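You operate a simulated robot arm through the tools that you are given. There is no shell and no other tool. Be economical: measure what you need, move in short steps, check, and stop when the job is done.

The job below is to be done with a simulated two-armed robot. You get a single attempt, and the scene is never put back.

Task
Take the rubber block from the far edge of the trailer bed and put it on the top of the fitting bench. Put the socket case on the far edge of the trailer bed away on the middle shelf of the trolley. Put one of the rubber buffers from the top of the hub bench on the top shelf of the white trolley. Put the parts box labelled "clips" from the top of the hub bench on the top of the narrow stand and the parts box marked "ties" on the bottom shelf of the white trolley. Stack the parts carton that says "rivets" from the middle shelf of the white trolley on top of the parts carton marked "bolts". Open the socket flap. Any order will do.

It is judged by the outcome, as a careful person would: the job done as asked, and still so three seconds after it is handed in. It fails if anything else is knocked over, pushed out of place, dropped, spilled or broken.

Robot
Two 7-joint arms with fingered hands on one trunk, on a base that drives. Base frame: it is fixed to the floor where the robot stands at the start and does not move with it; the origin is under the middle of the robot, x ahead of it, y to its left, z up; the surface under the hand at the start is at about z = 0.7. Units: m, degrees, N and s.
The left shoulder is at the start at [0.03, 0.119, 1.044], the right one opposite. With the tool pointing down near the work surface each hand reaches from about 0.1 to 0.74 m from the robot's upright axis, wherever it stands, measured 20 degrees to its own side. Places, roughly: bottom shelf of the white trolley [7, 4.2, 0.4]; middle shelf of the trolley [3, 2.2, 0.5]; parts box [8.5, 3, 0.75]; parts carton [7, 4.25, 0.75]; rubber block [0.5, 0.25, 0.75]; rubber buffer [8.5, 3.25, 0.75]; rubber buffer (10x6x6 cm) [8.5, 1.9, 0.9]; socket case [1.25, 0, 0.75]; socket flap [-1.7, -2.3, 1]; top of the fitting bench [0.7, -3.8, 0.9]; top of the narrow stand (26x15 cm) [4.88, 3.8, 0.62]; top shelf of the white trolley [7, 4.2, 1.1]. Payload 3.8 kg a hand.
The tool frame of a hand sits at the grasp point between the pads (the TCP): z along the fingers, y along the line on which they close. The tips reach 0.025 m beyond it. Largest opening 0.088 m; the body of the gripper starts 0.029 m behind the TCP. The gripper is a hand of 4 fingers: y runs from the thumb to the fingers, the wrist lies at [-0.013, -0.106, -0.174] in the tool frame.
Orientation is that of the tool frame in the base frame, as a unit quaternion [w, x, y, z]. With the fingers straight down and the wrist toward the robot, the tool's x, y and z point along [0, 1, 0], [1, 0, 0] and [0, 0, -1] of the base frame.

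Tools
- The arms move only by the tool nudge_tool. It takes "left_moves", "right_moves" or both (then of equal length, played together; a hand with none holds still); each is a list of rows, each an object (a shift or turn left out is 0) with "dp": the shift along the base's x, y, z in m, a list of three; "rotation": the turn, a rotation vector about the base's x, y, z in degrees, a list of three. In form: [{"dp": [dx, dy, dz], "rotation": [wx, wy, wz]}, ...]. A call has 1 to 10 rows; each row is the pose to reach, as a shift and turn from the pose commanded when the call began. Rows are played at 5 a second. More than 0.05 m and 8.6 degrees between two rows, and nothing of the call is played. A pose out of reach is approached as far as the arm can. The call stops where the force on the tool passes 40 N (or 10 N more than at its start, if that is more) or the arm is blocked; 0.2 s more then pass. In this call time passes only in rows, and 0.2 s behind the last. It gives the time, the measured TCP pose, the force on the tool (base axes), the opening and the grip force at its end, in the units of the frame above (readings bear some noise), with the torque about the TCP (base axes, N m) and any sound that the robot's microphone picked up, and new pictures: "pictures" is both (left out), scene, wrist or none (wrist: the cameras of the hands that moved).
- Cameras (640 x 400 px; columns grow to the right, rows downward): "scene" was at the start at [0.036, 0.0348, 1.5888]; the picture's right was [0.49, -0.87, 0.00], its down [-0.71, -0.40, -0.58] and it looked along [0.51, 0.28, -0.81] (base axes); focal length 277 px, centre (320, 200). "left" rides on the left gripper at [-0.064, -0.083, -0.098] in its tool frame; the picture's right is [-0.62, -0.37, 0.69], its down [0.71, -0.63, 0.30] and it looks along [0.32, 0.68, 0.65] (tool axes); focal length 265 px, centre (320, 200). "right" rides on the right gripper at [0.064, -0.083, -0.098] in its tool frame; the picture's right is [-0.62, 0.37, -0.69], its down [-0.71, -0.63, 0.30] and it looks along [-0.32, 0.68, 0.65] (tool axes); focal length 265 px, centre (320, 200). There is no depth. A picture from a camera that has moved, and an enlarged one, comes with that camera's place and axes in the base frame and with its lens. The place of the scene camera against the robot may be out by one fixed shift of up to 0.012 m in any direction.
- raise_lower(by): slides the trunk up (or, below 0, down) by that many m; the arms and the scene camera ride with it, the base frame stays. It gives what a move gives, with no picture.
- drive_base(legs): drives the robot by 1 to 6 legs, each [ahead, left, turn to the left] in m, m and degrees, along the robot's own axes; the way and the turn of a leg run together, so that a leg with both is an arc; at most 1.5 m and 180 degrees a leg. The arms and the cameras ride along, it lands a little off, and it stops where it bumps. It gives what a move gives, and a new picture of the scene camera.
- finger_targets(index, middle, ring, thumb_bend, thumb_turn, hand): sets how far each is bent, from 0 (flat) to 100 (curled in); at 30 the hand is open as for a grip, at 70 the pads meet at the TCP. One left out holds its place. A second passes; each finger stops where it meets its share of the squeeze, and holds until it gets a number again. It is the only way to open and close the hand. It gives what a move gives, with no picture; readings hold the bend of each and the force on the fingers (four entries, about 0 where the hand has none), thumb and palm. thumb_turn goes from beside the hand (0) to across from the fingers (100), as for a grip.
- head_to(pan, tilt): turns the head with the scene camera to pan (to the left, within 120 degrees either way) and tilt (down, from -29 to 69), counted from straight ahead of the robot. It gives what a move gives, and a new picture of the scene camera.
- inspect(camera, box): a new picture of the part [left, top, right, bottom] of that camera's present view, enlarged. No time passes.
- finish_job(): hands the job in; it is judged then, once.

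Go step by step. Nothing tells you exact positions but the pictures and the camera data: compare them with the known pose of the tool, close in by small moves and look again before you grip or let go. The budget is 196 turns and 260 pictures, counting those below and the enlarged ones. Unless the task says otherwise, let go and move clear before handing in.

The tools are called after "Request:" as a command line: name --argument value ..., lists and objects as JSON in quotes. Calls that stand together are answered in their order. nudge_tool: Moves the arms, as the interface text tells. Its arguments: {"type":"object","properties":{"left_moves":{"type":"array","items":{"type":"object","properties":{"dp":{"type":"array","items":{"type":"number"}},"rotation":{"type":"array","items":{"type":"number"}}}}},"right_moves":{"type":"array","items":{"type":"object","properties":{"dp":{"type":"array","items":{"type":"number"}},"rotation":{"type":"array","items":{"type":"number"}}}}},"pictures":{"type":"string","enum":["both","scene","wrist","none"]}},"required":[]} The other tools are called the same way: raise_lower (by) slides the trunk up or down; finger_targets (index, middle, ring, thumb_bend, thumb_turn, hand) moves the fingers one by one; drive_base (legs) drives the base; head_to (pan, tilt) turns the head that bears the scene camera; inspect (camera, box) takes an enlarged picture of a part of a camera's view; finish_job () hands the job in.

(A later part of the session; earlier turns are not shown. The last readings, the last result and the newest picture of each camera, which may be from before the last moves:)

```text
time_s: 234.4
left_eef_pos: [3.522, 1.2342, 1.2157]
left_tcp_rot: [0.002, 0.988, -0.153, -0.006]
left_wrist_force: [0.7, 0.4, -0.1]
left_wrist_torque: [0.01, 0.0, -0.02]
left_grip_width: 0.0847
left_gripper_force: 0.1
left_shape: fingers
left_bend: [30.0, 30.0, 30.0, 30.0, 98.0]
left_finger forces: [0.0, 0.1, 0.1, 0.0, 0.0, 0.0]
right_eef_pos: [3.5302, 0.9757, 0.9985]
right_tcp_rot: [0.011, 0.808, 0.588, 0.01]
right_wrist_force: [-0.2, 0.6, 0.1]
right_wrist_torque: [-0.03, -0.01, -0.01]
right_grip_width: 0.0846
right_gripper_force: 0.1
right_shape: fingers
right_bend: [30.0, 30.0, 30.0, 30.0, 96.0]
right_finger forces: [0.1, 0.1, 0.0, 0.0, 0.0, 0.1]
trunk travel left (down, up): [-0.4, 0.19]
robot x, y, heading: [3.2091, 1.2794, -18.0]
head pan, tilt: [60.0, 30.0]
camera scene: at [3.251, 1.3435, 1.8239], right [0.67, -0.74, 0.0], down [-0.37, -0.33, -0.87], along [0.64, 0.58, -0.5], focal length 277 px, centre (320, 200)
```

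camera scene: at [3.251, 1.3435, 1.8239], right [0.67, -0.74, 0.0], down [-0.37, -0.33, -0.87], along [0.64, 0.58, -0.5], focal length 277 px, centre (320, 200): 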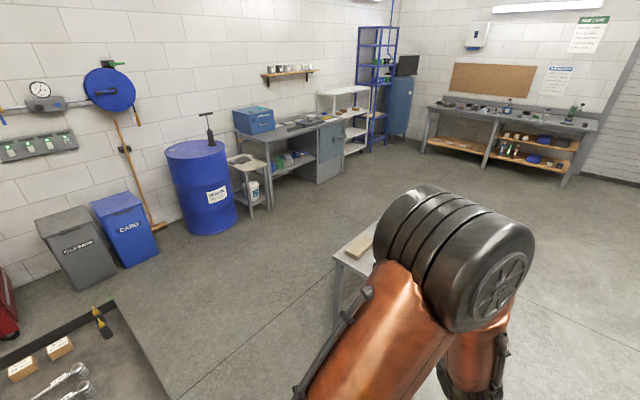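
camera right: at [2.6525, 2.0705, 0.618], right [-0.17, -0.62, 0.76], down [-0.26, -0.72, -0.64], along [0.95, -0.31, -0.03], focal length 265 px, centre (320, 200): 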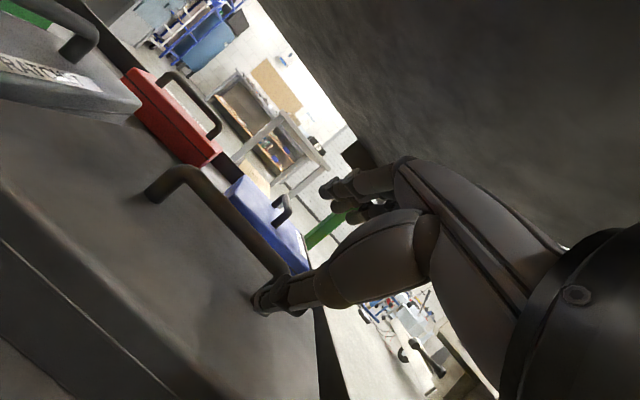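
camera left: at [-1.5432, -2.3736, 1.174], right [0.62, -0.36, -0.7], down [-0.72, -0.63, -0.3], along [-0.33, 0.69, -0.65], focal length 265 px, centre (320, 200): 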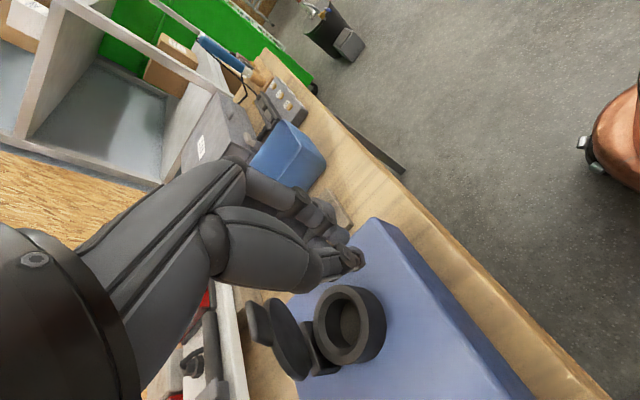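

Good overview of the room. Retrying the drive with shorter legs.

Request:
drive_base --legs '[[0, 0, 18.0], [1.45, -0.15, 0], [1.45, 0, 0], [0.8, 1.2, 0]]'

Request:
head_to --pan 10 --tilt 32

Request:
head_to --pan 85 --tilt 30

```text
time_s: 256.3
left_eef_pos: [7.3074, 2.2744, 1.2157]
left_tcp_rot: [0.002, 0.999, -0.042, -0.006]
left_wrist_force: [0.6, 0.3, 0.3]
left_wrist_torque: [-0.01, -0.02, 0.04]
left_grip_width: 0.0846
left_gripper_force: 0.1
left_shape: fingers
left_bend: [30.0, 30.0, 30.0, 30.0, 98.0]
left_finger forces: [0.0, 0.0, 0.0, 0.1, 0.0, 0.0]
right_eef_pos: [7.3732, 2.0248, 0.9995]
right_tcp_rot: [0.01, 0.739, 0.674, 0.011]
right_wrist_force: [0.8, 0.5, 0.9]
right_wrist_torque: [0.0, -0.01, -0.02]
right_grip_width: 0.0848
right_gripper_force: 0.0
right_shape: fingers
right_bend: [30.0, 30.0, 30.0, 30.0, 96.0]
right_finger forces: [0.0, 0.1, 0.0, 0.1, 0.0, 0.0]
trunk travel left (down, up): [-0.4, 0.19]
robot x, y, heading: [6.9969, 2.2466, -5.3]
head pan, tilt: [60.0, 30.0]
camera scene: at [7.0188, 2.3228, 1.8239], right [0.82, -0.58, 0.0], down [-0.29, -0.41, -0.87], along [0.5, 0.71, -0.5], focal length 277 px, centre (320, 200)
```

scene: 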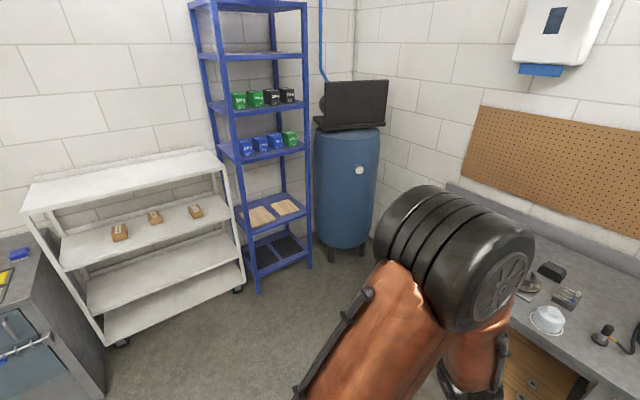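

```text
time_s: 257.5
left_eef_pos: [7.3083, 2.2739, 1.2153]
left_tcp_rot: [0.003, 0.999, -0.042, -0.006]
left_wrist_force: [0.3, -0.3, -0.1]
left_wrist_torque: [0.0, 0.02, -0.01]
left_grip_width: 0.0845
left_gripper_force: 0.0
left_shape: fingers
left_bend: [30.0, 30.0, 30.0, 30.0, 98.0]
left_finger forces: [0.0, 0.0, 0.0, 0.0, 0.0, 0.0]
right_eef_pos: [7.3749, 2.0235, 0.9987]
right_tcp_rot: [0.01, 0.739, 0.674, 0.011]
right_wrist_force: [0.4, -0.2, -0.1]
right_wrist_torque: [-0.03, 0.02, 0.0]
right_grip_width: 0.0847
right_gripper_force: 0.0
right_shape: fingers
right_bend: [30.0, 30.0, 30.0, 30.0, 96.0]
right_finger forces: [0.0, 0.0, 0.0, 0.1, 0.0, 0.0]
trunk travel left (down, up): [-0.4, 0.19]
robot x, y, heading: [6.9902, 2.2474, -5.4]
head pan, tilt: [10.0, 32.0]
camera scene: at [7.0558, 2.2564, 1.8207], right [0.08, -1.0, 0.0], down [-0.53, -0.04, -0.85], along [0.84, 0.07, -0.53], focal length 277 px, centre (320, 200)
```

scene: 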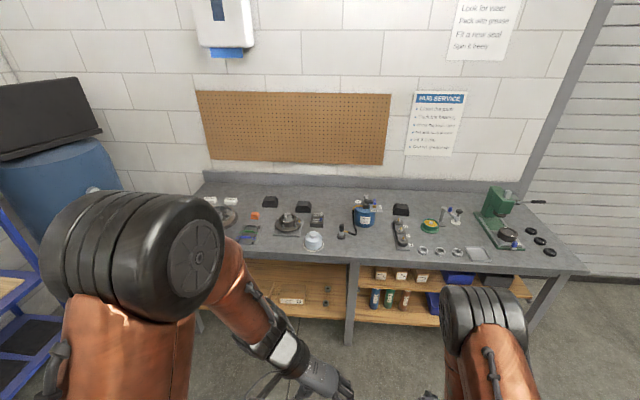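

```text
time_s: 258.9
left_eef_pos: [7.308, 2.2746, 1.2155]
left_tcp_rot: [0.003, 0.999, -0.042, -0.006]
left_wrist_force: [-0.6, 0.4, -0.7]
left_wrist_torque: [0.01, 0.01, 0.0]
left_grip_width: 0.0845
left_gripper_force: 0.1
left_shape: fingers
left_bend: [30.0, 30.0, 30.0, 30.0, 98.0]
left_finger forces: [0.0, 0.0, 0.1, 0.0, 0.0, 0.0]
right_eef_pos: [7.3733, 2.023, 0.9993]
right_tcp_rot: [0.009, 0.738, 0.674, 0.011]
right_wrist_force: [-0.6, 0.8, -0.6]
right_wrist_torque: [0.0, 0.04, 0.05]
right_grip_width: 0.0845
right_gripper_force: 0.1
right_shape: fingers
right_bend: [30.0, 30.0, 30.0, 30.0, 96.0]
right_finger forces: [0.0, 0.0, 0.0, 0.0, 0.0, 0.0]
trunk travel left (down, up): [-0.4, 0.19]
robot x, y, heading: [6.9945, 2.2501, -5.3]
head pan, tilt: [85.0, 30.0]
camera scene: at [6.9827, 2.3378, 1.8239], right [0.98, -0.18, 0.0], down [-0.09, -0.49, -0.87], along [0.15, 0.85, -0.5], focal length 277 px, centre (320, 200)
```

scene: 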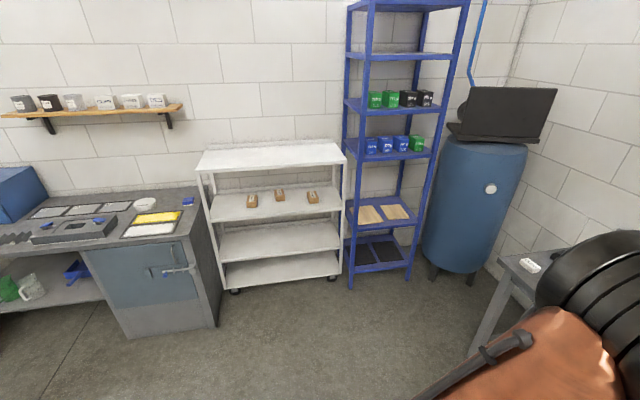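

The white trolley has small cartons on its second shelf and the hub bench is ahead with dark blocks and small boxes. Let me zoom in on both.

Request:
inspect --camera "scene" --box '[190, 130, 350, 300]'

Request:
head_to --pan 15 --tilt 28

Request:
inspect --camera "scene" --box '[190, 170, 400, 290]'

Request:
inspect --camera "scene" --box '[380, 170, 590, 290]'

```text
2.35 times, centred on (270, 215) of scene
camera zoom: at [6.9827, 2.3378, 1.8239], right [0.98, -0.18, 0.0], down [-0.09, -0.49, -0.87], along [0.15, 0.85, -0.5], focal length 653 px, centre (438, 165)
```

zoom: 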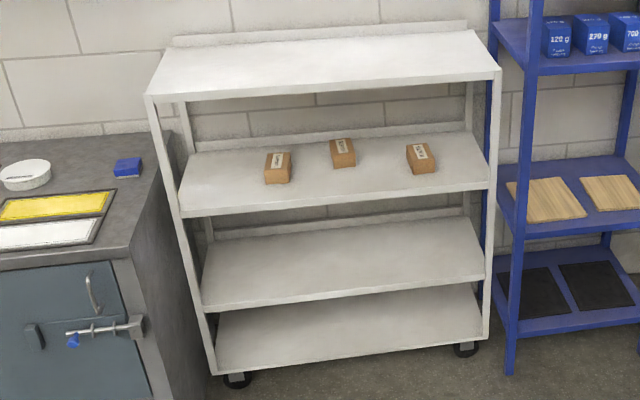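

```text
time_s: 260.4
left_eef_pos: [7.3084, 2.2744, 1.2149]
left_tcp_rot: [0.002, 0.999, -0.042, -0.006]
left_wrist_force: [0.5, -0.2, 0.4]
left_wrist_torque: [0.01, -0.01, -0.03]
left_grip_width: 0.0847
left_gripper_force: 0.1
left_shape: fingers
left_bend: [30.0, 30.0, 30.0, 30.0, 98.0]
left_finger forces: [0.1, 0.0, 0.0, 0.0, 0.0, 0.0]
right_eef_pos: [7.3739, 2.0229, 1.0003]
right_tcp_rot: [0.011, 0.738, 0.674, 0.012]
right_wrist_force: [0.2, 0.0, -0.2]
right_wrist_torque: [0.0, -0.01, 0.0]
right_grip_width: 0.0849
right_gripper_force: 0.1
right_shape: fingers
right_bend: [30.0, 30.0, 30.0, 30.0, 96.0]
right_finger forces: [0.1, 0.1, 0.1, 0.0, 0.1, 0.0]
trunk travel left (down, up): [-0.4, 0.19]
robot x, y, heading: [6.993, 2.2456, -5.4]
head pan, tilt: [15.0, 28.0]
camera scene: at [7.0564, 2.2644, 1.8271], right [0.17, -0.99, 0.0], down [-0.46, -0.08, -0.88], along [0.87, 0.15, -0.47], focal length 277 px, centre (320, 200)
```

scene: 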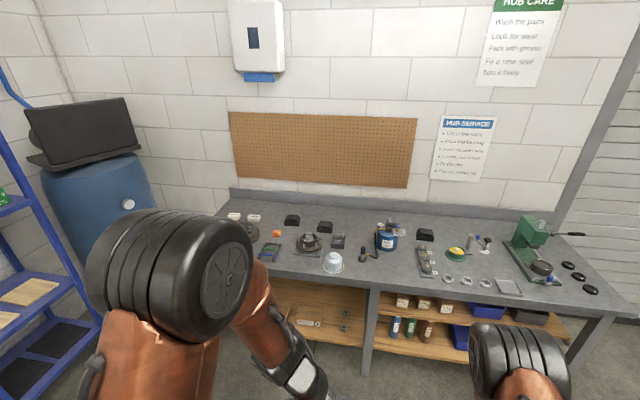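

```text
3.05 times, centred on (295, 230) of scene
camera zoom: at [7.0564, 2.2644, 1.8271], right [0.17, -0.99, 0.0], down [-0.46, -0.08, -0.88], along [0.87, 0.15, -0.47], focal length 846 px, centre (396, 109)
```

zoom: 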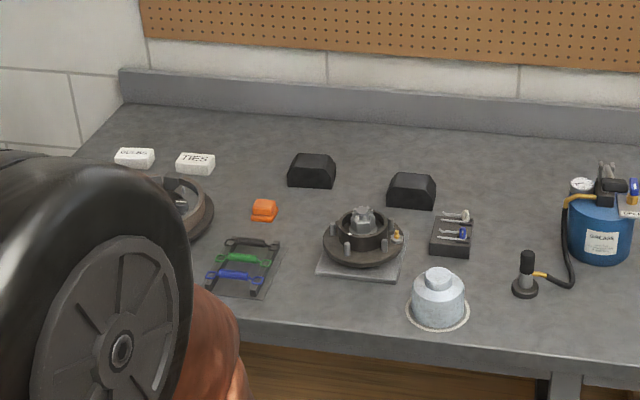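

```text
3.05 times, centred on (485, 230) of scene
camera zoom: at [7.0564, 2.2644, 1.8271], right [0.17, -0.99, 0.0], down [-0.46, -0.08, -0.88], along [0.87, 0.15, -0.47], focal length 846 px, centre (-183, 109)
```

zoom: 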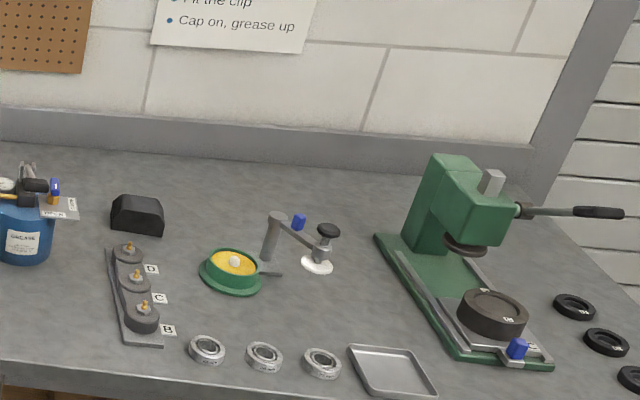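

I've found: TIES box near [8.47, 2.93], the other white box (CLIPS, to be checked) near [8.465, 3.07], and buffers at [8.47, 2.68], [8.44, 2.47], [8.46, 1.89]. I'll drive up to the bench between TIES and the first buffer.

Request:
drive_base --legs '[[0, 0, 5.4], [0.45, 0.555, 0], [0.3, 0, 0]]'

Request:
head_to --pan 5 --tilt 45

Request:
inspect --camera "scene" --box '[190, 100, 400, 230]'

```text
time_s: 266.4
left_eef_pos: [8.0549, 2.8266, 1.2143]
left_tcp_rot: [0.002, 1.0, -0.016, -0.006]
left_wrist_force: [0.6, 0.4, 0.7]
left_wrist_torque: [0.0, 0.01, -0.02]
left_grip_width: 0.0843
left_gripper_force: 0.1
left_shape: fingers
left_bend: [30.0, 30.0, 30.0, 30.0, 98.0]
left_finger forces: [0.0, 0.0, 0.1, 0.1, 0.1, 0.1]
right_eef_pos: [8.1339, 2.5802, 0.9989]
right_tcp_rot: [0.009, 0.72, 0.694, 0.01]
right_wrist_force: [0.4, 0.5, 0.8]
right_wrist_torque: [0.01, 0.03, 0.01]
right_grip_width: 0.0844
right_gripper_force: 0.0
right_shape: fingers
right_bend: [30.0, 30.0, 30.0, 30.0, 96.0]
right_finger forces: [0.0, 0.0, 0.0, 0.0, 0.0, 0.0]
trunk travel left (down, up): [-0.4, 0.19]
robot x, y, heading: [7.7432, 2.7803, -2.2]
head pan, tilt: [15.0, 28.0]
camera scene: at [7.8041, 2.8034, 1.8271], right [0.22, -0.97, 0.0], down [-0.46, -0.1, -0.88], along [0.86, 0.2, -0.47], focal length 277 px, centre (320, 200)
```

scene: 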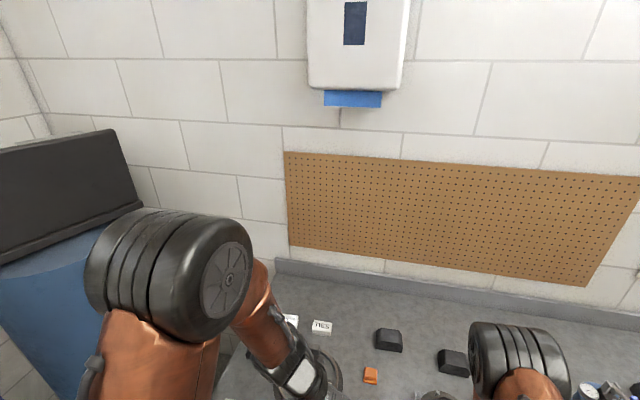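

```text
time_s: 267.1
left_eef_pos: [8.0554, 2.8269, 1.2152]
left_tcp_rot: [0.004, 1.0, -0.015, -0.006]
left_wrist_force: [1.3, 0.5, -0.2]
left_wrist_torque: [0.01, 0.03, 0.02]
left_grip_width: 0.0846
left_gripper_force: 0.0
left_shape: fingers
left_bend: [30.0, 30.0, 30.0, 30.0, 98.0]
left_finger forces: [0.0, 0.0, 0.0, 0.0, 0.0, 0.0]
right_eef_pos: [8.1332, 2.58, 0.9997]
right_tcp_rot: [0.008, 0.72, 0.694, 0.01]
right_wrist_force: [-0.1, -0.1, -0.4]
right_wrist_torque: [-0.04, 0.0, 0.02]
right_grip_width: 0.0848
right_gripper_force: 0.1
right_shape: fingers
right_bend: [30.0, 30.0, 30.0, 30.0, 96.0]
right_finger forces: [0.0, 0.0, 0.0, 0.0, 0.1, 0.0]
trunk travel left (down, up): [-0.4, 0.19]
robot x, y, heading: [7.744, 2.7824, -2.3]
head pan, tilt: [5.0, 45.0]
camera scene: at [7.7963, 2.7872, 1.8013], right [0.05, -1.0, 0.0], down [-0.71, -0.04, -0.71], along [0.71, 0.04, -0.71], focal length 277 px, centre (320, 200)
```

scene: 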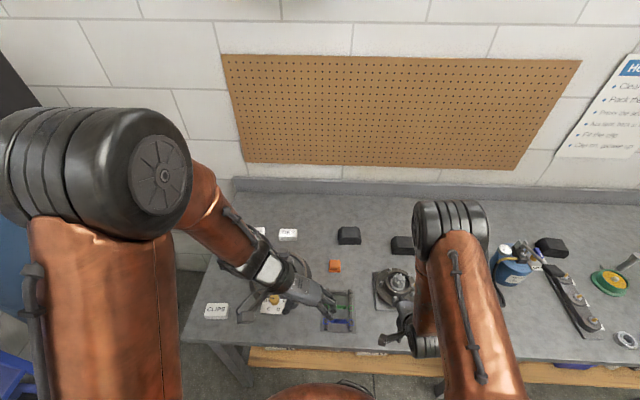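

```text
3.05 times, centred on (295, 165) of scene
camera zoom: at [7.7963, 2.7872, 1.8013], right [0.05, -1.0, 0.0], down [-0.71, -0.04, -0.71], along [0.71, 0.04, -0.71], focal length 846 px, centre (396, 307)
```

zoom: 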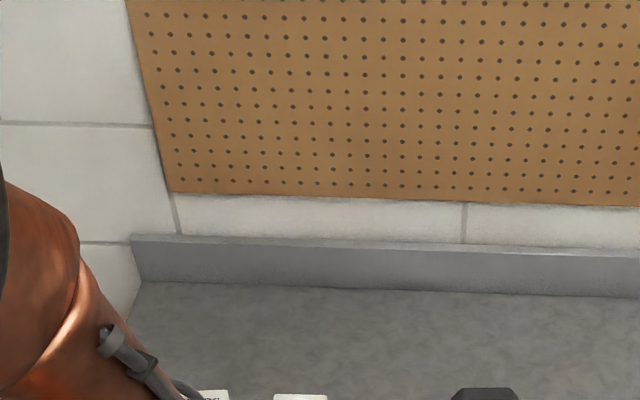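

CLIPS is actually the white box at the front left of the bench near [8.16, 3.14]; TIES is at the back near [8.48, 2.95]. Zooming to confirm.

Request:
inspect --camera "scene" --box '[190, 205, 430, 355]'

```text
2.67 times, centred on (310, 280) of scene
camera zoom: at [7.7963, 2.7872, 1.8013], right [0.05, -1.0, 0.0], down [-0.71, -0.04, -0.71], along [0.71, 0.04, -0.71], focal length 740 px, centre (347, -13)
```

zoom: 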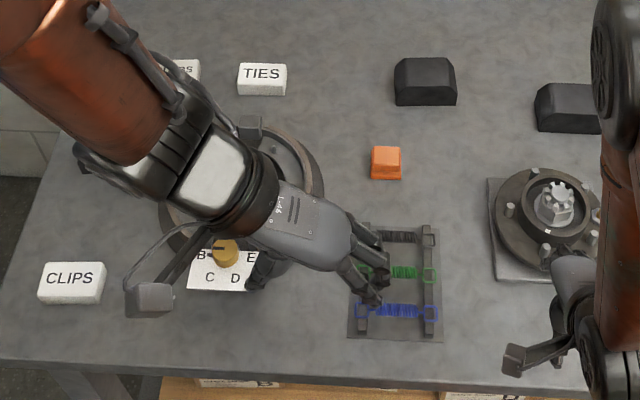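

Confirmed: CLIPS front left, TIES at the back, buffer A beside it. The back items are ~0.75 m away, so I'll edge a bit closer.

Request:
drive_base --legs '[[0.09, 0.04, 2.2]]'

```text
time_s: 268.3
left_eef_pos: [8.1441, 2.8767, 1.213]
left_tcp_rot: [0.002, 1.0, 0.004, -0.006]
left_wrist_force: [-0.2, -0.2, 0.1]
left_wrist_torque: [0.0, 0.04, 0.03]
left_grip_width: 0.0845
left_gripper_force: 0.2
left_shape: fingers
left_bend: [30.0, 30.0, 30.0, 30.0, 98.0]
left_finger forces: [0.0, 0.0, 0.0, 0.0, 0.0, 0.0]
right_eef_pos: [8.2324, 2.6347, 0.9989]
right_tcp_rot: [0.009, 0.707, 0.707, 0.01]
right_wrist_force: [-0.1, 0.2, -0.6]
right_wrist_torque: [-0.01, -0.01, -0.01]
right_grip_width: 0.0846
right_gripper_force: 0.1
right_shape: fingers
right_bend: [30.0, 30.0, 30.0, 30.0, 96.0]
right_finger forces: [0.0, 0.0, 0.0, 0.0, 0.0, 0.0]
trunk travel left (down, up): [-0.4, 0.19]
robot x, y, heading: [7.8319, 2.8235, 0.0]
head pan, tilt: [5.0, 45.0]
camera scene: at [7.8877, 2.8294, 1.8012], right [0.09, -1.0, 0.0], down [-0.71, -0.06, -0.71], along [0.7, 0.06, -0.71], focal length 277 px, centre (320, 200)
```

scene: 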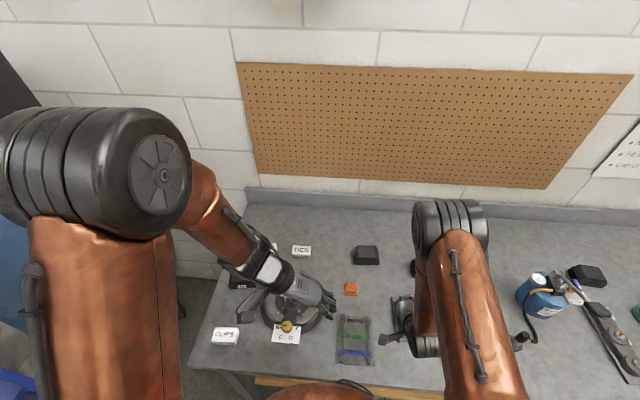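

Now I'm 0.66 m from the buffer. I'll hover the right hand over buffer A.

Request:
nudge_tool --right_moves '[{"dp": [0.044, 0.012, 0.01]}, {"dp": [0.088, 0.024, 0.02]}, {"dp": [0.132, 0.036, 0.03]}, {"dp": [0.176, 0.048, 0.03]}, {"dp": [0.22, 0.06, 0.03]}, {"dp": [0.255, 0.07, 0.03]}]' --pictures "both"

```text
time_s: 269.7
left_eef_pos: [8.1437, 2.8791, 1.2149]
left_tcp_rot: [0.003, 1.0, 0.003, -0.007]
left_wrist_force: [0.0, -0.1, 0.3]
left_wrist_torque: [-0.04, -0.02, -0.03]
left_grip_width: 0.0848
left_gripper_force: 0.0
left_shape: fingers
left_bend: [30.0, 30.0, 30.0, 30.0, 98.0]
left_finger forces: [0.0, 0.0, 0.0, 0.0, 0.0, 0.0]
right_eef_pos: [8.4855, 2.704, 1.0285]
right_tcp_rot: [0.01, 0.707, 0.707, 0.01]
right_wrist_force: [-1.1, -0.7, 0.8]
right_wrist_torque: [0.0, 0.03, 0.0]
right_grip_width: 0.0844
right_gripper_force: 0.1
right_shape: fingers
right_bend: [30.0, 30.0, 30.0, 30.0, 96.0]
right_finger forces: [0.0, 0.1, 0.1, 0.0, 0.1, 0.0]
trunk travel left (down, up): [-0.4, 0.19]
robot x, y, heading: [7.8315, 2.8221, -0.0]
head pan, tilt: [5.0, 45.0]
camera scene: at [7.8872, 2.8296, 1.8012], right [0.09, -1.0, 0.0], down [-0.7, -0.06, -0.71], along [0.7, 0.06, -0.71], focal length 277 px, centre (320, 200)
camera right: at [8.3991, 2.7689, 1.1246], right [0.35, -0.62, 0.7], down [-0.62, -0.71, -0.32], along [0.7, -0.32, -0.64], focal length 265 px, centre (320, 200)
```

scene: 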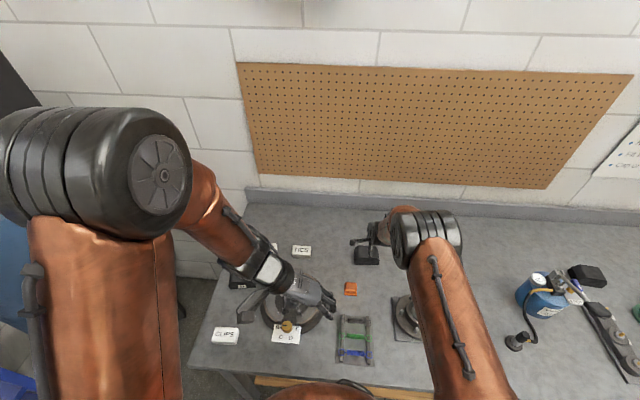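
right: 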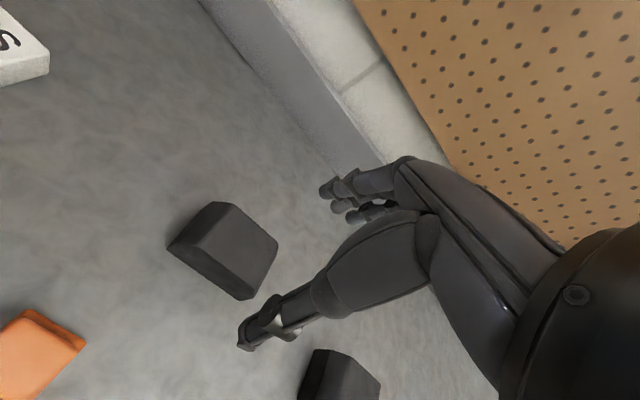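

The wrist view puts the buffer at about [8.502, 2.718]. I'll shift, lower part way and check.

Request:
nudge_tool --right_moves '[{"dp": [0.014, 0.013, 0]}, {"dp": [0.014, 0.013, -0.03]}, {"dp": [0.014, 0.013, -0.06]}]' --pictures "wrist"

```text
time_s: 270.5
left_eef_pos: [8.1433, 2.8769, 1.2151]
left_tcp_rot: [0.003, 1.0, 0.004, -0.006]
left_wrist_force: [0.2, -0.8, -0.3]
left_wrist_torque: [-0.02, 0.02, -0.02]
left_grip_width: 0.0844
left_gripper_force: 0.0
left_shape: fingers
left_bend: [30.0, 30.0, 30.0, 30.0, 98.0]
left_finger forces: [0.1, 0.0, 0.0, 0.1, 0.0, 0.0]
right_eef_pos: [8.4967, 2.7181, 0.9681]
right_tcp_rot: [0.009, 0.707, 0.707, 0.011]
right_wrist_force: [0.2, -0.4, -0.6]
right_wrist_torque: [0.0, -0.01, 0.0]
right_grip_width: 0.0846
right_gripper_force: 0.0
right_shape: fingers
right_bend: [30.0, 30.0, 30.0, 30.0, 96.0]
right_finger forces: [0.1, 0.0, 0.1, 0.1, 0.1, 0.1]
trunk travel left (down, up): [-0.4, 0.19]
robot x, y, heading: [7.8358, 2.8213, -0.3]
head pan, tilt: [5.0, 45.0]
camera right: at [8.4092, 2.7817, 1.0649], right [0.35, -0.62, 0.7], down [-0.62, -0.71, -0.32], along [0.7, -0.32, -0.63], focal length 265 px, centre (320, 200)
```

right: 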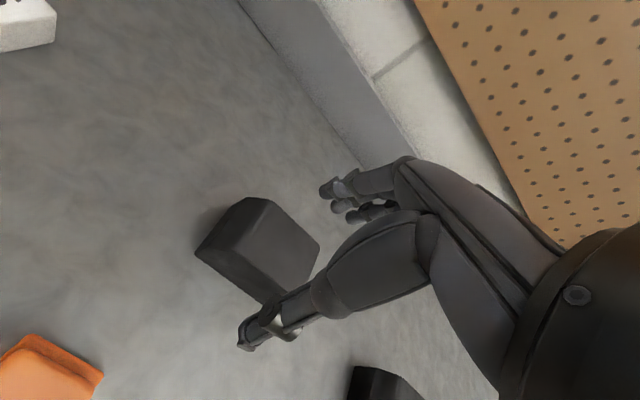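

Slight shift, then down to the grasp height.

Request:
nudge_tool --right_moves '[{"dp": [0.005, 0.008, -0.015]}, {"dp": [0.005, 0.008, -0.03]}, {"dp": [0.005, 0.008, -0.045]}, {"dp": [0.005, 0.008, -0.053]}]' --pictures "wrist"

```text
time_s: 271.5
left_eef_pos: [8.1427, 2.8773, 1.2144]
left_tcp_rot: [0.003, 1.0, 0.003, -0.006]
left_wrist_force: [1.2, -0.5, 0.4]
left_wrist_torque: [0.04, -0.01, 0.03]
left_grip_width: 0.0845
left_gripper_force: 0.1
left_shape: fingers
left_bend: [30.0, 30.0, 30.0, 30.0, 98.0]
left_finger forces: [0.1, 0.0, 0.0, 0.0, 0.0, 0.0]
right_eef_pos: [8.5043, 2.7247, 0.9163]
right_tcp_rot: [0.009, 0.707, 0.707, 0.012]
right_wrist_force: [0.2, -0.4, 0.0]
right_wrist_torque: [-0.01, -0.03, -0.02]
right_grip_width: 0.0847
right_gripper_force: 0.0
right_shape: fingers
right_bend: [30.0, 30.0, 30.0, 30.0, 96.0]
right_finger forces: [0.0, 0.1, 0.0, 0.0, 0.0, 0.1]
trunk travel left (down, up): [-0.4, 0.19]
robot x, y, heading: [7.8353, 2.8242, -0.2]
head pan, tilt: [5.0, 45.0]
camera right: at [8.4176, 2.7884, 1.013], right [0.35, -0.62, 0.7], down [-0.62, -0.71, -0.33], along [0.7, -0.32, -0.63], focal length 265 px, centre (320, 200)
```

right: 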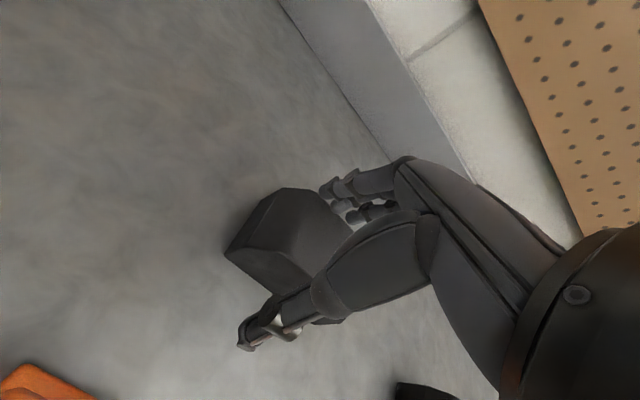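

Straddled. Lower 5 mm more, close and lift.

Request:
nudge_tool --right_moves '[{"dp": [0, 0, -0.005]}]' --pictures "none"

Request:
finger_targets --hand "right" --index 75 --middle 75 --ring 75 --thumb_bend 75

Request:
nudge_tool --right_moves '[{"dp": [0, 0, 0.03]}, {"dp": [0, 0, 0.07]}, {"dp": [0, 0, 0.11]}, {"dp": [-0.03, 0, 0.15]}, {"dp": [-0.07, -0.01, 0.17]}, {"dp": [-0.11, -0.02, 0.18]}, {"dp": [-0.15, -0.04, 0.18]}, {"dp": [-0.19, -0.05, 0.18]}]' --pictures "wrist"

```text
time_s: 271.9
left_eef_pos: [8.1421, 2.8771, 1.2155]
left_tcp_rot: [0.003, 1.0, 0.004, -0.005]
left_wrist_force: [0.2, 0.3, -0.1]
left_wrist_torque: [0.01, 0.0, -0.02]
left_grip_width: 0.0845
left_gripper_force: 0.1
left_shape: fingers
left_bend: [30.0, 30.0, 30.0, 30.0, 98.0]
left_finger forces: [0.0, 0.0, 0.1, 0.0, 0.1, 0.0]
right_eef_pos: [8.5051, 2.7251, 0.9155]
right_tcp_rot: [0.01, 0.707, 0.707, 0.013]
right_wrist_force: [-1.0, -0.1, 8.6]
right_wrist_torque: [-0.1, -0.48, 0.0]
right_grip_width: 0.0847
right_gripper_force: 4.4
right_shape: fingers
right_bend: [30.0, 30.0, 30.0, 30.0, 96.0]
right_finger forces: [0.0, 9.2, 0.0, 0.0, 0.0, 0.1]
trunk travel left (down, up): [-0.4, 0.19]
robot x, y, heading: [7.8316, 2.8221, -0.2]
head pan, tilt: [5.0, 45.0]
```

```text
time_s: 272.9
left_eef_pos: [8.1413, 2.8767, 1.2165]
left_tcp_rot: [0.003, 1.0, 0.003, -0.004]
left_wrist_force: [-0.9, 0.8, 0.2]
left_wrist_torque: [0.01, 0.02, -0.03]
left_grip_width: 0.0848
left_gripper_force: 0.0
left_shape: fingers
left_bend: [30.0, 30.0, 30.0, 30.0, 98.0]
left_finger forces: [0.0, 0.0, 0.1, 0.0, 0.0, 0.0]
right_eef_pos: [8.506, 2.7251, 0.9166]
right_tcp_rot: [0.013, 0.707, 0.707, 0.015]
right_wrist_force: [4.1, 0.0, 25.1]
right_wrist_torque: [0.01, -1.27, 0.01]
right_grip_width: 0.0264
right_gripper_force: 16.5
right_shape: fingers
right_bend: [45.0, 35.0, 75.0, 71.0, 100.0]
right_finger forces: [13.6, 12.0, 0.0, 0.0, 6.4, 0.0]
trunk travel left (down, up): [-0.4, 0.19]
robot x, y, heading: [7.8322, 2.8253, 0.3]
head pan, tilt: [5.0, 45.0]
```

```text
time_s: 274.7
left_eef_pos: [8.1426, 2.8766, 1.2154]
left_tcp_rot: [0.002, 1.0, 0.003, -0.005]
left_wrist_force: [0.5, 0.5, -0.1]
left_wrist_torque: [-0.01, -0.01, 0.01]
left_grip_width: 0.0844
left_gripper_force: 0.0
left_shape: fingers
left_bend: [30.0, 30.0, 30.0, 30.0, 98.0]
left_finger forces: [0.0, 0.1, 0.0, 0.0, 0.1, 0.0]
right_eef_pos: [8.3174, 2.6728, 1.0936]
right_tcp_rot: [0.009, 0.707, 0.707, 0.012]
right_wrist_force: [-0.5, -0.7, 0.4]
right_wrist_torque: [0.0, 0.02, 0.01]
right_grip_width: 0.0052
right_gripper_force: 0.1
right_shape: fingers
right_bend: [57.0, 44.0, 75.0, 75.0, 100.0]
right_finger forces: [0.1, 0.0, 0.0, 0.0, 0.0, 0.0]
trunk travel left (down, up): [-0.4, 0.19]
robot x, y, heading: [7.8314, 2.8209, 0.0]
head pan, tilt: [5.0, 45.0]
camera right: at [8.2311, 2.7371, 1.1903], right [0.35, -0.62, 0.7], down [-0.62, -0.71, -0.33], along [0.7, -0.32, -0.63], focal length 265 px, centre (320, 200)
```

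right: 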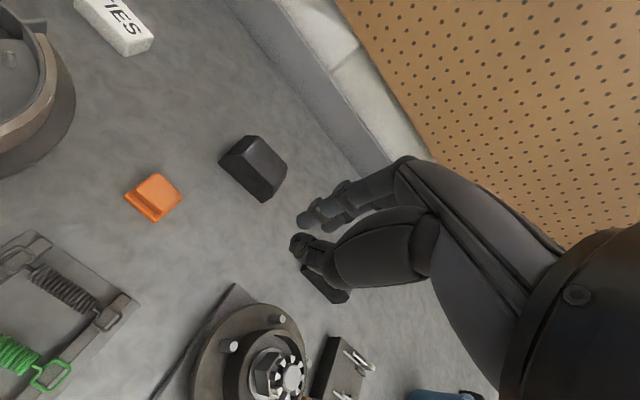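

The grip closed on nothing: the buffer sits lower and further back than I assumed. Triangulating two wrist views gives its top at about [8.55, 2.703, 0.862], so the bench top is near 0.80. I'll reopen and hover there.

Request:
finger_targets --hand "right" --index 30 --middle 30 --ring 30 --thumb_bend 30 --thumb_turn 98

Request:
nudge_tool --right_moves '[{"dp": [0.045, 0.005, -0.02]}, {"dp": [0.09, 0.01, -0.04]}, {"dp": [0.13, 0.018, -0.06]}, {"dp": [0.17, 0.025, -0.08]}, {"dp": [0.2, 0.03, -0.1]}, {"dp": [0.228, 0.031, -0.13]}]' --pictures "wrist"

Request:
inspect --camera "scene" --box '[290, 195, 450, 315]'

```text
time_s: 275.7
left_eef_pos: [8.144, 2.8774, 1.2156]
left_tcp_rot: [0.003, 1.0, 0.003, -0.007]
left_wrist_force: [-0.4, -0.1, -0.7]
left_wrist_torque: [0.0, -0.01, 0.0]
left_grip_width: 0.0847
left_gripper_force: 0.2
left_shape: fingers
left_bend: [30.0, 30.0, 30.0, 30.0, 98.0]
left_finger forces: [0.0, 0.1, 0.1, 0.0, 0.0, 0.1]
right_eef_pos: [8.3193, 2.6728, 1.0936]
right_tcp_rot: [0.008, 0.707, 0.707, 0.011]
right_wrist_force: [-0.6, 0.8, -0.1]
right_wrist_torque: [-0.01, 0.05, -0.04]
right_grip_width: 0.0847
right_gripper_force: 0.2
right_shape: fingers
right_bend: [30.0, 30.0, 30.0, 30.0, 96.0]
right_finger forces: [0.0, 0.0, 0.0, 0.1, 0.1, 0.1]
trunk travel left (down, up): [-0.4, 0.19]
robot x, y, heading: [7.8328, 2.8207, -0.1]
head pan, tilt: [5.0, 45.0]
```

```text
time_s: 277.1
left_eef_pos: [8.1441, 2.8771, 1.2136]
left_tcp_rot: [0.003, 1.0, 0.003, -0.006]
left_wrist_force: [-0.4, -1.4, 0.1]
left_wrist_torque: [0.02, -0.01, -0.02]
left_grip_width: 0.0843
left_gripper_force: 0.1
left_shape: fingers
left_bend: [30.0, 30.0, 30.0, 30.0, 98.0]
left_finger forces: [0.1, 0.0, 0.0, 0.0, 0.0, 0.0]
right_eef_pos: [8.5375, 2.7074, 0.9674]
right_tcp_rot: [0.007, 0.708, 0.707, 0.01]
right_wrist_force: [-0.6, -0.2, -0.7]
right_wrist_torque: [-0.01, 0.01, -0.01]
right_grip_width: 0.085
right_gripper_force: 0.1
right_shape: fingers
right_bend: [30.0, 30.0, 30.0, 30.0, 96.0]
right_finger forces: [0.0, 0.0, 0.0, 0.1, 0.0, 0.0]
right hand out of reach, approached as far as the arm can: row 6
trunk travel left (down, up): [-0.4, 0.19]
robot x, y, heading: [7.8353, 2.8234, -0.0]
head pan, tilt: [5.0, 45.0]
camera right: at [8.4503, 2.7709, 1.0645], right [0.35, -0.62, 0.7], down [-0.62, -0.71, -0.32], along [0.7, -0.32, -0.64], focal length 265 px, centre (320, 200)
```

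right: 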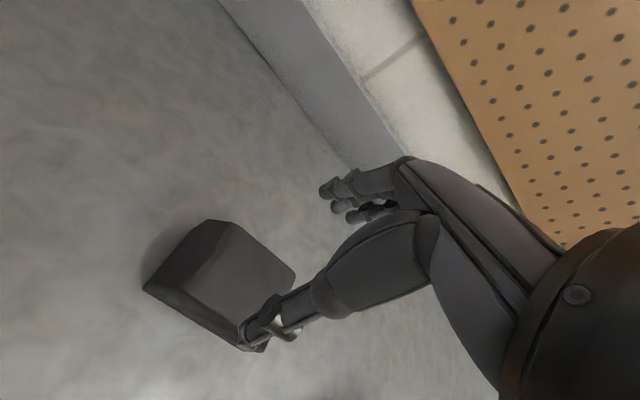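

```text
3.33 times, centred on (370, 255) of scene
camera zoom: at [7.8872, 2.8282, 1.8013], right [0.09, -1.0, 0.0], down [-0.7, -0.06, -0.71], along [0.7, 0.06, -0.71], focal length 925 px, centre (153, 17)
```

zoom: 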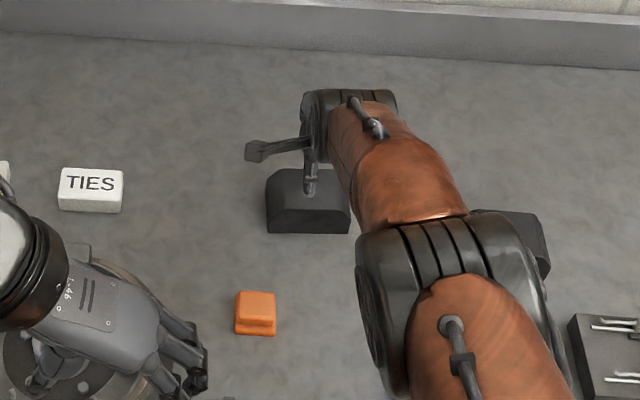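

The hand is at its reach limit for this trunk height but nearly over the buffer (8.547, 2.70). I'll lower the trunk to bring it down and regain reach.

Request:
raise_lower --by -0.05

Request:
nudge_tool --right_moves '[{"dp": [0.01, -0.006, 0]}, {"dp": [0.01, -0.006, -0.01]}]' --pictures "wrist"

```text
time_s: 278.0
left_eef_pos: [8.1436, 2.8777, 1.166]
left_tcp_rot: [0.003, 1.0, 0.003, -0.006]
left_wrist_force: [-0.1, 1.0, -0.4]
left_wrist_torque: [0.0, -0.05, -0.02]
left_grip_width: 0.0846
left_gripper_force: 0.0
left_shape: fingers
left_bend: [30.0, 30.0, 30.0, 30.0, 98.0]
left_finger forces: [0.1, 0.0, 0.0, 0.0, 0.0, 0.0]
right_eef_pos: [8.5371, 2.7078, 0.9199]
right_tcp_rot: [0.008, 0.707, 0.707, 0.011]
right_wrist_force: [-0.2, -0.1, 0.1]
right_wrist_torque: [0.0, -0.03, 0.0]
right_grip_width: 0.0846
right_gripper_force: 0.0
right_shape: fingers
right_bend: [30.0, 30.0, 30.0, 30.0, 96.0]
right_finger forces: [0.0, 0.0, 0.1, 0.0, 0.0, 0.1]
trunk travel left (down, up): [-0.35, 0.24]
robot x, y, heading: [7.8344, 2.8225, 0.1]
head pan, tilt: [5.0, 45.0]
```

```text
time_s: 278.6
left_eef_pos: [8.1429, 2.8776, 1.1661]
left_tcp_rot: [0.003, 1.0, 0.003, -0.005]
left_wrist_force: [0.7, -0.4, -0.5]
left_wrist_torque: [-0.02, -0.01, 0.01]
left_grip_width: 0.0848
left_gripper_force: 0.1
left_shape: fingers
left_bend: [30.0, 30.0, 30.0, 30.0, 98.0]
left_finger forces: [0.0, 0.0, 0.0, 0.0, 0.0, 0.0]
right_eef_pos: [8.5389, 2.7076, 0.9137]
right_tcp_rot: [0.01, 0.707, 0.707, 0.012]
right_wrist_force: [0.5, 0.0, 0.5]
right_wrist_torque: [0.01, -0.02, 0.01]
right_grip_width: 0.0847
right_gripper_force: 0.1
right_shape: fingers
right_bend: [30.0, 30.0, 30.0, 30.0, 96.0]
right_finger forces: [0.1, 0.0, 0.1, 0.1, 0.0, 0.0]
right hand out of reach, approached as far as the arm can: row 1, 2
trunk travel left (down, up): [-0.35, 0.24]
robot x, y, heading: [7.8331, 2.82, -0.1]
head pan, tilt: [5.0, 45.0]
camera right: at [8.4534, 2.7717, 1.0109], right [0.35, -0.62, 0.7], down [-0.62, -0.71, -0.32], along [0.7, -0.32, -0.63], focal length 265 px, centre (320, 200)
```

right: 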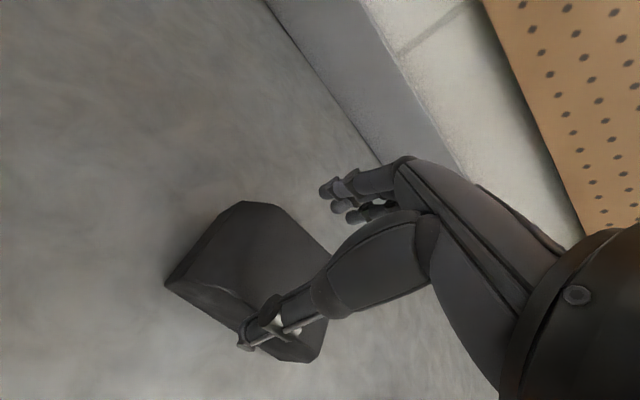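

Well aligned now: buffer centre about [8.543, 2.706]. Lowering with the trunk.

Request:
raise_lower --by -0.045

Request:
inspect --camera "right" --box '[120, 120, 440, 380]'

```text
time_s: 279.5
left_eef_pos: [8.1408, 2.8767, 1.1207]
left_tcp_rot: [0.003, 1.0, 0.004, -0.005]
left_wrist_force: [0.5, -0.2, -0.2]
left_wrist_torque: [-0.01, -0.03, 0.01]
left_grip_width: 0.085
left_gripper_force: 0.1
left_shape: fingers
left_bend: [30.0, 30.0, 30.0, 30.0, 98.0]
left_finger forces: [0.1, 0.0, 0.1, 0.0, 0.0, 0.0]
right_eef_pos: [8.5359, 2.7091, 0.8716]
right_tcp_rot: [0.009, 0.706, 0.708, 0.011]
right_wrist_force: [-16.2, -1.5, 19.2]
right_wrist_torque: [0.07, 0.39, 0.09]
right_grip_width: 0.093
right_gripper_force: 11.7
right_shape: fingers
right_bend: [30.0, 30.0, 30.0, 27.0, 95.0]
right_finger forces: [0.0, 0.0, 0.1, 0.0, 23.3, 0.0]
trunk travel left (down, up): [-0.305, 0.285]
robot x, y, heading: [7.8325, 2.8261, 0.0]
head pan, tilt: [5.0, 45.0]
```

```text
1.54 times, centred on (280, 250) of right
camera zoom: at [8.4508, 2.7717, 0.9673], right [0.35, -0.62, 0.7], down [-0.62, -0.71, -0.32], along [0.7, -0.32, -0.63], focal length 408 px, centre (382, 123)
```

zoom: 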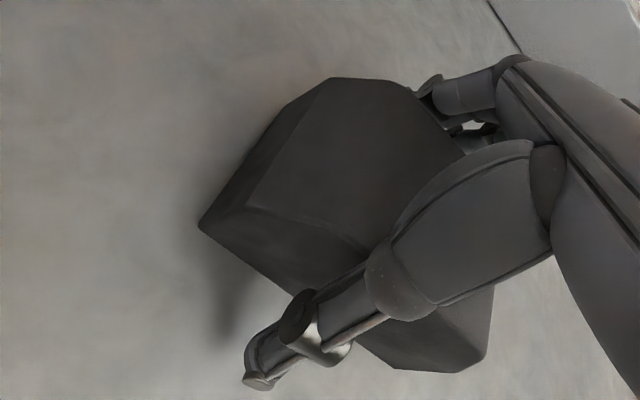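

The thumb presses on the buffer's near face, so the hand must come back about 1 cm.

Request:
nudge_tool --right_moves '[{"dp": [-0.006, 0, 0.002]}, {"dp": [-0.012, -0.002, 0.002]}]' --pictures "none"

Request:
nudge_tool --right_moves '[{"dp": [0, 0, -0.008]}, {"dp": [0, 0, -0.016]}]' --pictures "wrist"

```text
time_s: 280.1
left_eef_pos: [8.144, 2.8772, 1.1203]
left_tcp_rot: [0.003, 1.0, 0.003, -0.006]
left_wrist_force: [0.3, 0.3, 0.2]
left_wrist_torque: [-0.02, 0.0, 0.01]
left_grip_width: 0.0845
left_gripper_force: 0.0
left_shape: fingers
left_bend: [30.0, 30.0, 30.0, 30.0, 98.0]
left_finger forces: [0.0, 0.0, 0.1, 0.0, 0.1, 0.0]
right_eef_pos: [8.5286, 2.7058, 0.8708]
right_tcp_rot: [0.009, 0.707, 0.707, 0.01]
right_wrist_force: [2.7, 0.7, 1.4]
right_wrist_torque: [0.01, 0.07, -0.02]
right_grip_width: 0.0872
right_gripper_force: 1.7
right_shape: fingers
right_bend: [29.0, 30.0, 30.0, 29.0, 95.0]
right_finger forces: [3.2, 0.0, 0.0, 0.1, 0.5, 0.1]
trunk travel left (down, up): [-0.305, 0.285]
robot x, y, heading: [7.832, 2.8246, 0.2]
head pan, tilt: [5.0, 45.0]
```

```text
time_s: 280.7
left_eef_pos: [8.1408, 2.8786, 1.1209]
left_tcp_rot: [0.004, 1.0, 0.003, -0.004]
left_wrist_force: [-0.5, -0.3, 0.2]
left_wrist_torque: [-0.02, 0.01, -0.01]
left_grip_width: 0.0847
left_gripper_force: 0.1
left_shape: fingers
left_bend: [30.0, 30.0, 30.0, 30.0, 98.0]
left_finger forces: [0.1, 0.1, 0.1, 0.0, 0.0, 0.0]
right_eef_pos: [8.5296, 2.7073, 0.8637]
right_tcp_rot: [0.014, 0.707, 0.707, 0.016]
right_wrist_force: [1.8, -0.1, 32.0]
right_wrist_torque: [0.17, -0.07, 0.01]
right_grip_width: 0.0914
right_gripper_force: 11.9
right_shape: fingers
right_bend: [27.0, 30.0, 30.0, 29.0, 96.0]
right_finger forces: [13.9, 0.0, 0.1, 0.0, 10.6, 0.0]
trunk travel left (down, up): [-0.305, 0.285]
robot x, y, heading: [7.8349, 2.8201, -0.2]
head pan, tilt: [5.0, 45.0]
camera right: at [8.4412, 2.7709, 0.9589], right [0.34, -0.62, 0.71], down [-0.62, -0.71, -0.33], along [0.71, -0.32, -0.62], focal length 265 px, centre (320, 200)
```

right: 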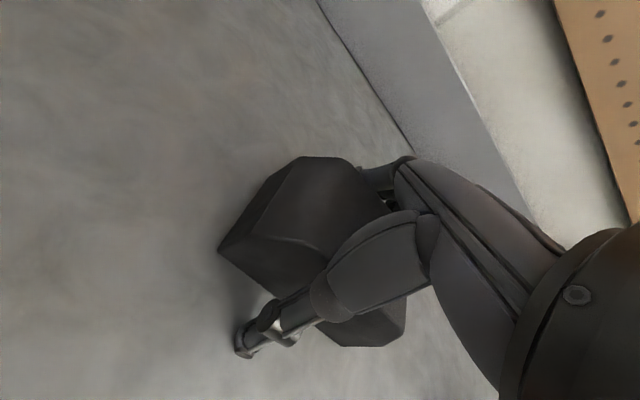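

Fingers reach about bench level on both sides. I'll ease up 4 mm, close, and read the width.

Request:
nudge_tool --right_moves '[{"dp": [0.004, -0.004, 0.005]}]' --pictures "none"

Request:
finger_targets --hand "right" --index 75 --middle 75 --ring 75 --thumb_bend 75

Request:
inspect --camera "right" --box '[120, 120, 440, 380]'

```text
time_s: 281.1
left_eef_pos: [8.14, 2.8797, 1.1219]
left_tcp_rot: [0.004, 1.0, 0.005, -0.005]
left_wrist_force: [-0.7, 0.1, -0.5]
left_wrist_torque: [0.01, -0.02, -0.02]
left_grip_width: 0.0843
left_gripper_force: 0.1
left_shape: fingers
left_bend: [30.0, 30.0, 30.0, 30.0, 98.0]
left_finger forces: [0.0, 0.1, 0.1, 0.0, 0.1, 0.0]
right_eef_pos: [8.5299, 2.7044, 0.8633]
right_tcp_rot: [0.01, 0.706, 0.708, 0.011]
right_wrist_force: [-4.4, 9.9, 23.2]
right_wrist_torque: [-0.11, -0.22, 0.02]
right_grip_width: 0.092
right_gripper_force: 10.9
right_shape: fingers
right_bend: [28.0, 30.0, 30.0, 30.0, 94.0]
right_finger forces: [9.6, 1.6, 0.0, 0.0, 11.5, 0.0]
trunk travel left (down, up): [-0.305, 0.285]
robot x, y, heading: [7.8344, 2.8197, -0.2]
head pan, tilt: [5.0, 45.0]
```

```text
time_s: 282.1
left_eef_pos: [8.1409, 2.8781, 1.1222]
left_tcp_rot: [0.003, 1.0, 0.003, -0.004]
left_wrist_force: [-0.2, -0.3, -0.8]
left_wrist_torque: [-0.01, 0.0, -0.03]
left_grip_width: 0.0846
left_gripper_force: 0.0
left_shape: fingers
left_bend: [30.0, 30.0, 30.0, 30.0, 98.0]
left_finger forces: [0.0, 0.0, 0.0, 0.0, 0.0, 0.0]
right_eef_pos: [8.5327, 2.7026, 0.8664]
right_tcp_rot: [0.011, 0.707, 0.707, 0.013]
right_wrist_force: [-0.2, 7.5, 27.6]
right_wrist_torque: [0.14, 0.6, -0.03]
right_grip_width: 0.0529
right_gripper_force: 36.7
right_shape: fingers
right_bend: [73.0, 45.0, 48.0, 66.0, 95.0]
right_finger forces: [12.8, 7.1, 8.9, 0.0, 45.1, 0.0]
trunk travel left (down, up): [-0.305, 0.285]
robot x, y, heading: [7.8377, 2.82, -0.1]
head pan, tilt: [5.0, 45.0]
```

```text
1.54 times, centred on (280, 250) of right
camera zoom: at [8.4444, 2.7667, 0.9613], right [0.34, -0.62, 0.7], down [-0.62, -0.71, -0.33], along [0.71, -0.32, -0.63], focal length 408 px, centre (382, 123)
```

zoom: 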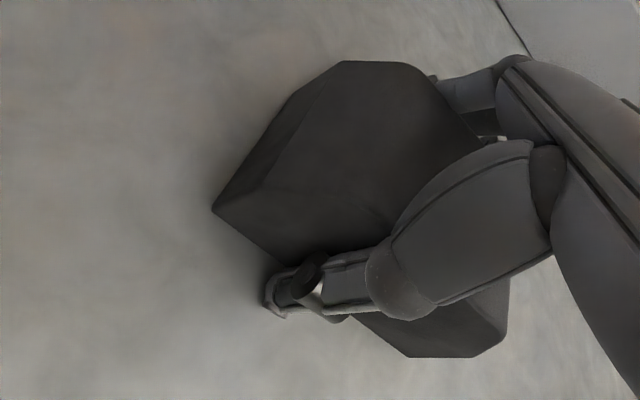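

It's gripped now (width 5.3 cm, 37 N). Lifting and drawing it in.

Request:
nudge_tool --right_moves '[{"dp": [0, 0, 0.02]}, {"dp": [0, 0, 0.05]}, {"dp": [0, 0, 0.09]}, {"dp": [-0.02, 0, 0.13]}, {"dp": [-0.05, -0.01, 0.16]}, {"dp": [-0.09, -0.02, 0.18]}, {"dp": [-0.13, -0.03, 0.19]}, {"dp": [-0.17, -0.05, 0.19]}, {"dp": [-0.21, -0.07, 0.19]}, {"dp": [-0.24, -0.09, 0.19]}]' --pictures "both"

```text
time_s: 284.3
left_eef_pos: [8.142, 2.8769, 1.121]
left_tcp_rot: [0.003, 1.0, 0.004, -0.005]
left_wrist_force: [-0.7, -0.6, 0.3]
left_wrist_torque: [-0.04, 0.01, -0.01]
left_grip_width: 0.0845
left_gripper_force: 0.0
left_shape: fingers
left_bend: [30.0, 30.0, 30.0, 30.0, 98.0]
left_finger forces: [0.0, 0.0, 0.1, 0.0, 0.0, 0.0]
right_eef_pos: [8.2922, 2.6122, 1.0522]
right_tcp_rot: [0.008, 0.707, 0.707, 0.011]
right_wrist_force: [-0.1, 0.2, -3.0]
right_wrist_torque: [0.02, -0.01, 0.0]
right_grip_width: 0.0507
right_gripper_force: 27.3
right_shape: fingers
right_bend: [73.0, 46.0, 48.0, 67.0, 96.0]
right_finger forces: [11.6, 6.7, 8.4, 0.0, 27.5, 0.0]
trunk travel left (down, up): [-0.305, 0.285]
robot x, y, heading: [7.8313, 2.8221, 0.2]
head pan, tilt: [5.0, 45.0]
camera scene: at [7.8859, 2.8277, 1.7063], right [0.09, -1.0, 0.0], down [-0.7, -0.06, -0.71], along [0.7, 0.06, -0.71], focal length 277 px, centre (320, 200)
camera right: at [8.2058, 2.6763, 1.1479], right [0.35, -0.62, 0.7], down [-0.62, -0.71, -0.32], along [0.7, -0.32, -0.63], focal length 265 px, centre (320, 200)
```

scene: 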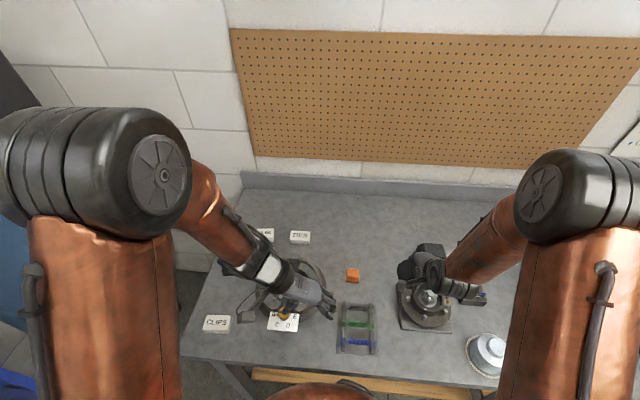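
right: 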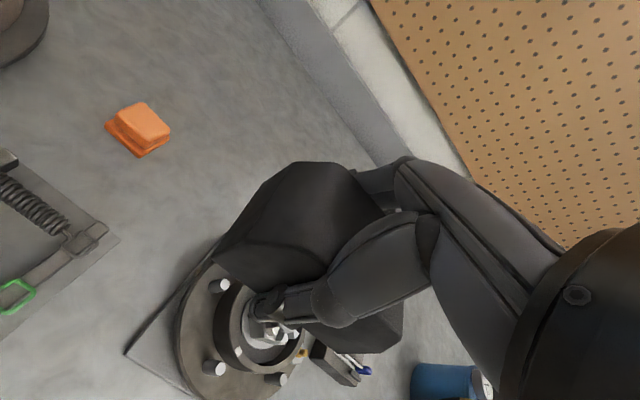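

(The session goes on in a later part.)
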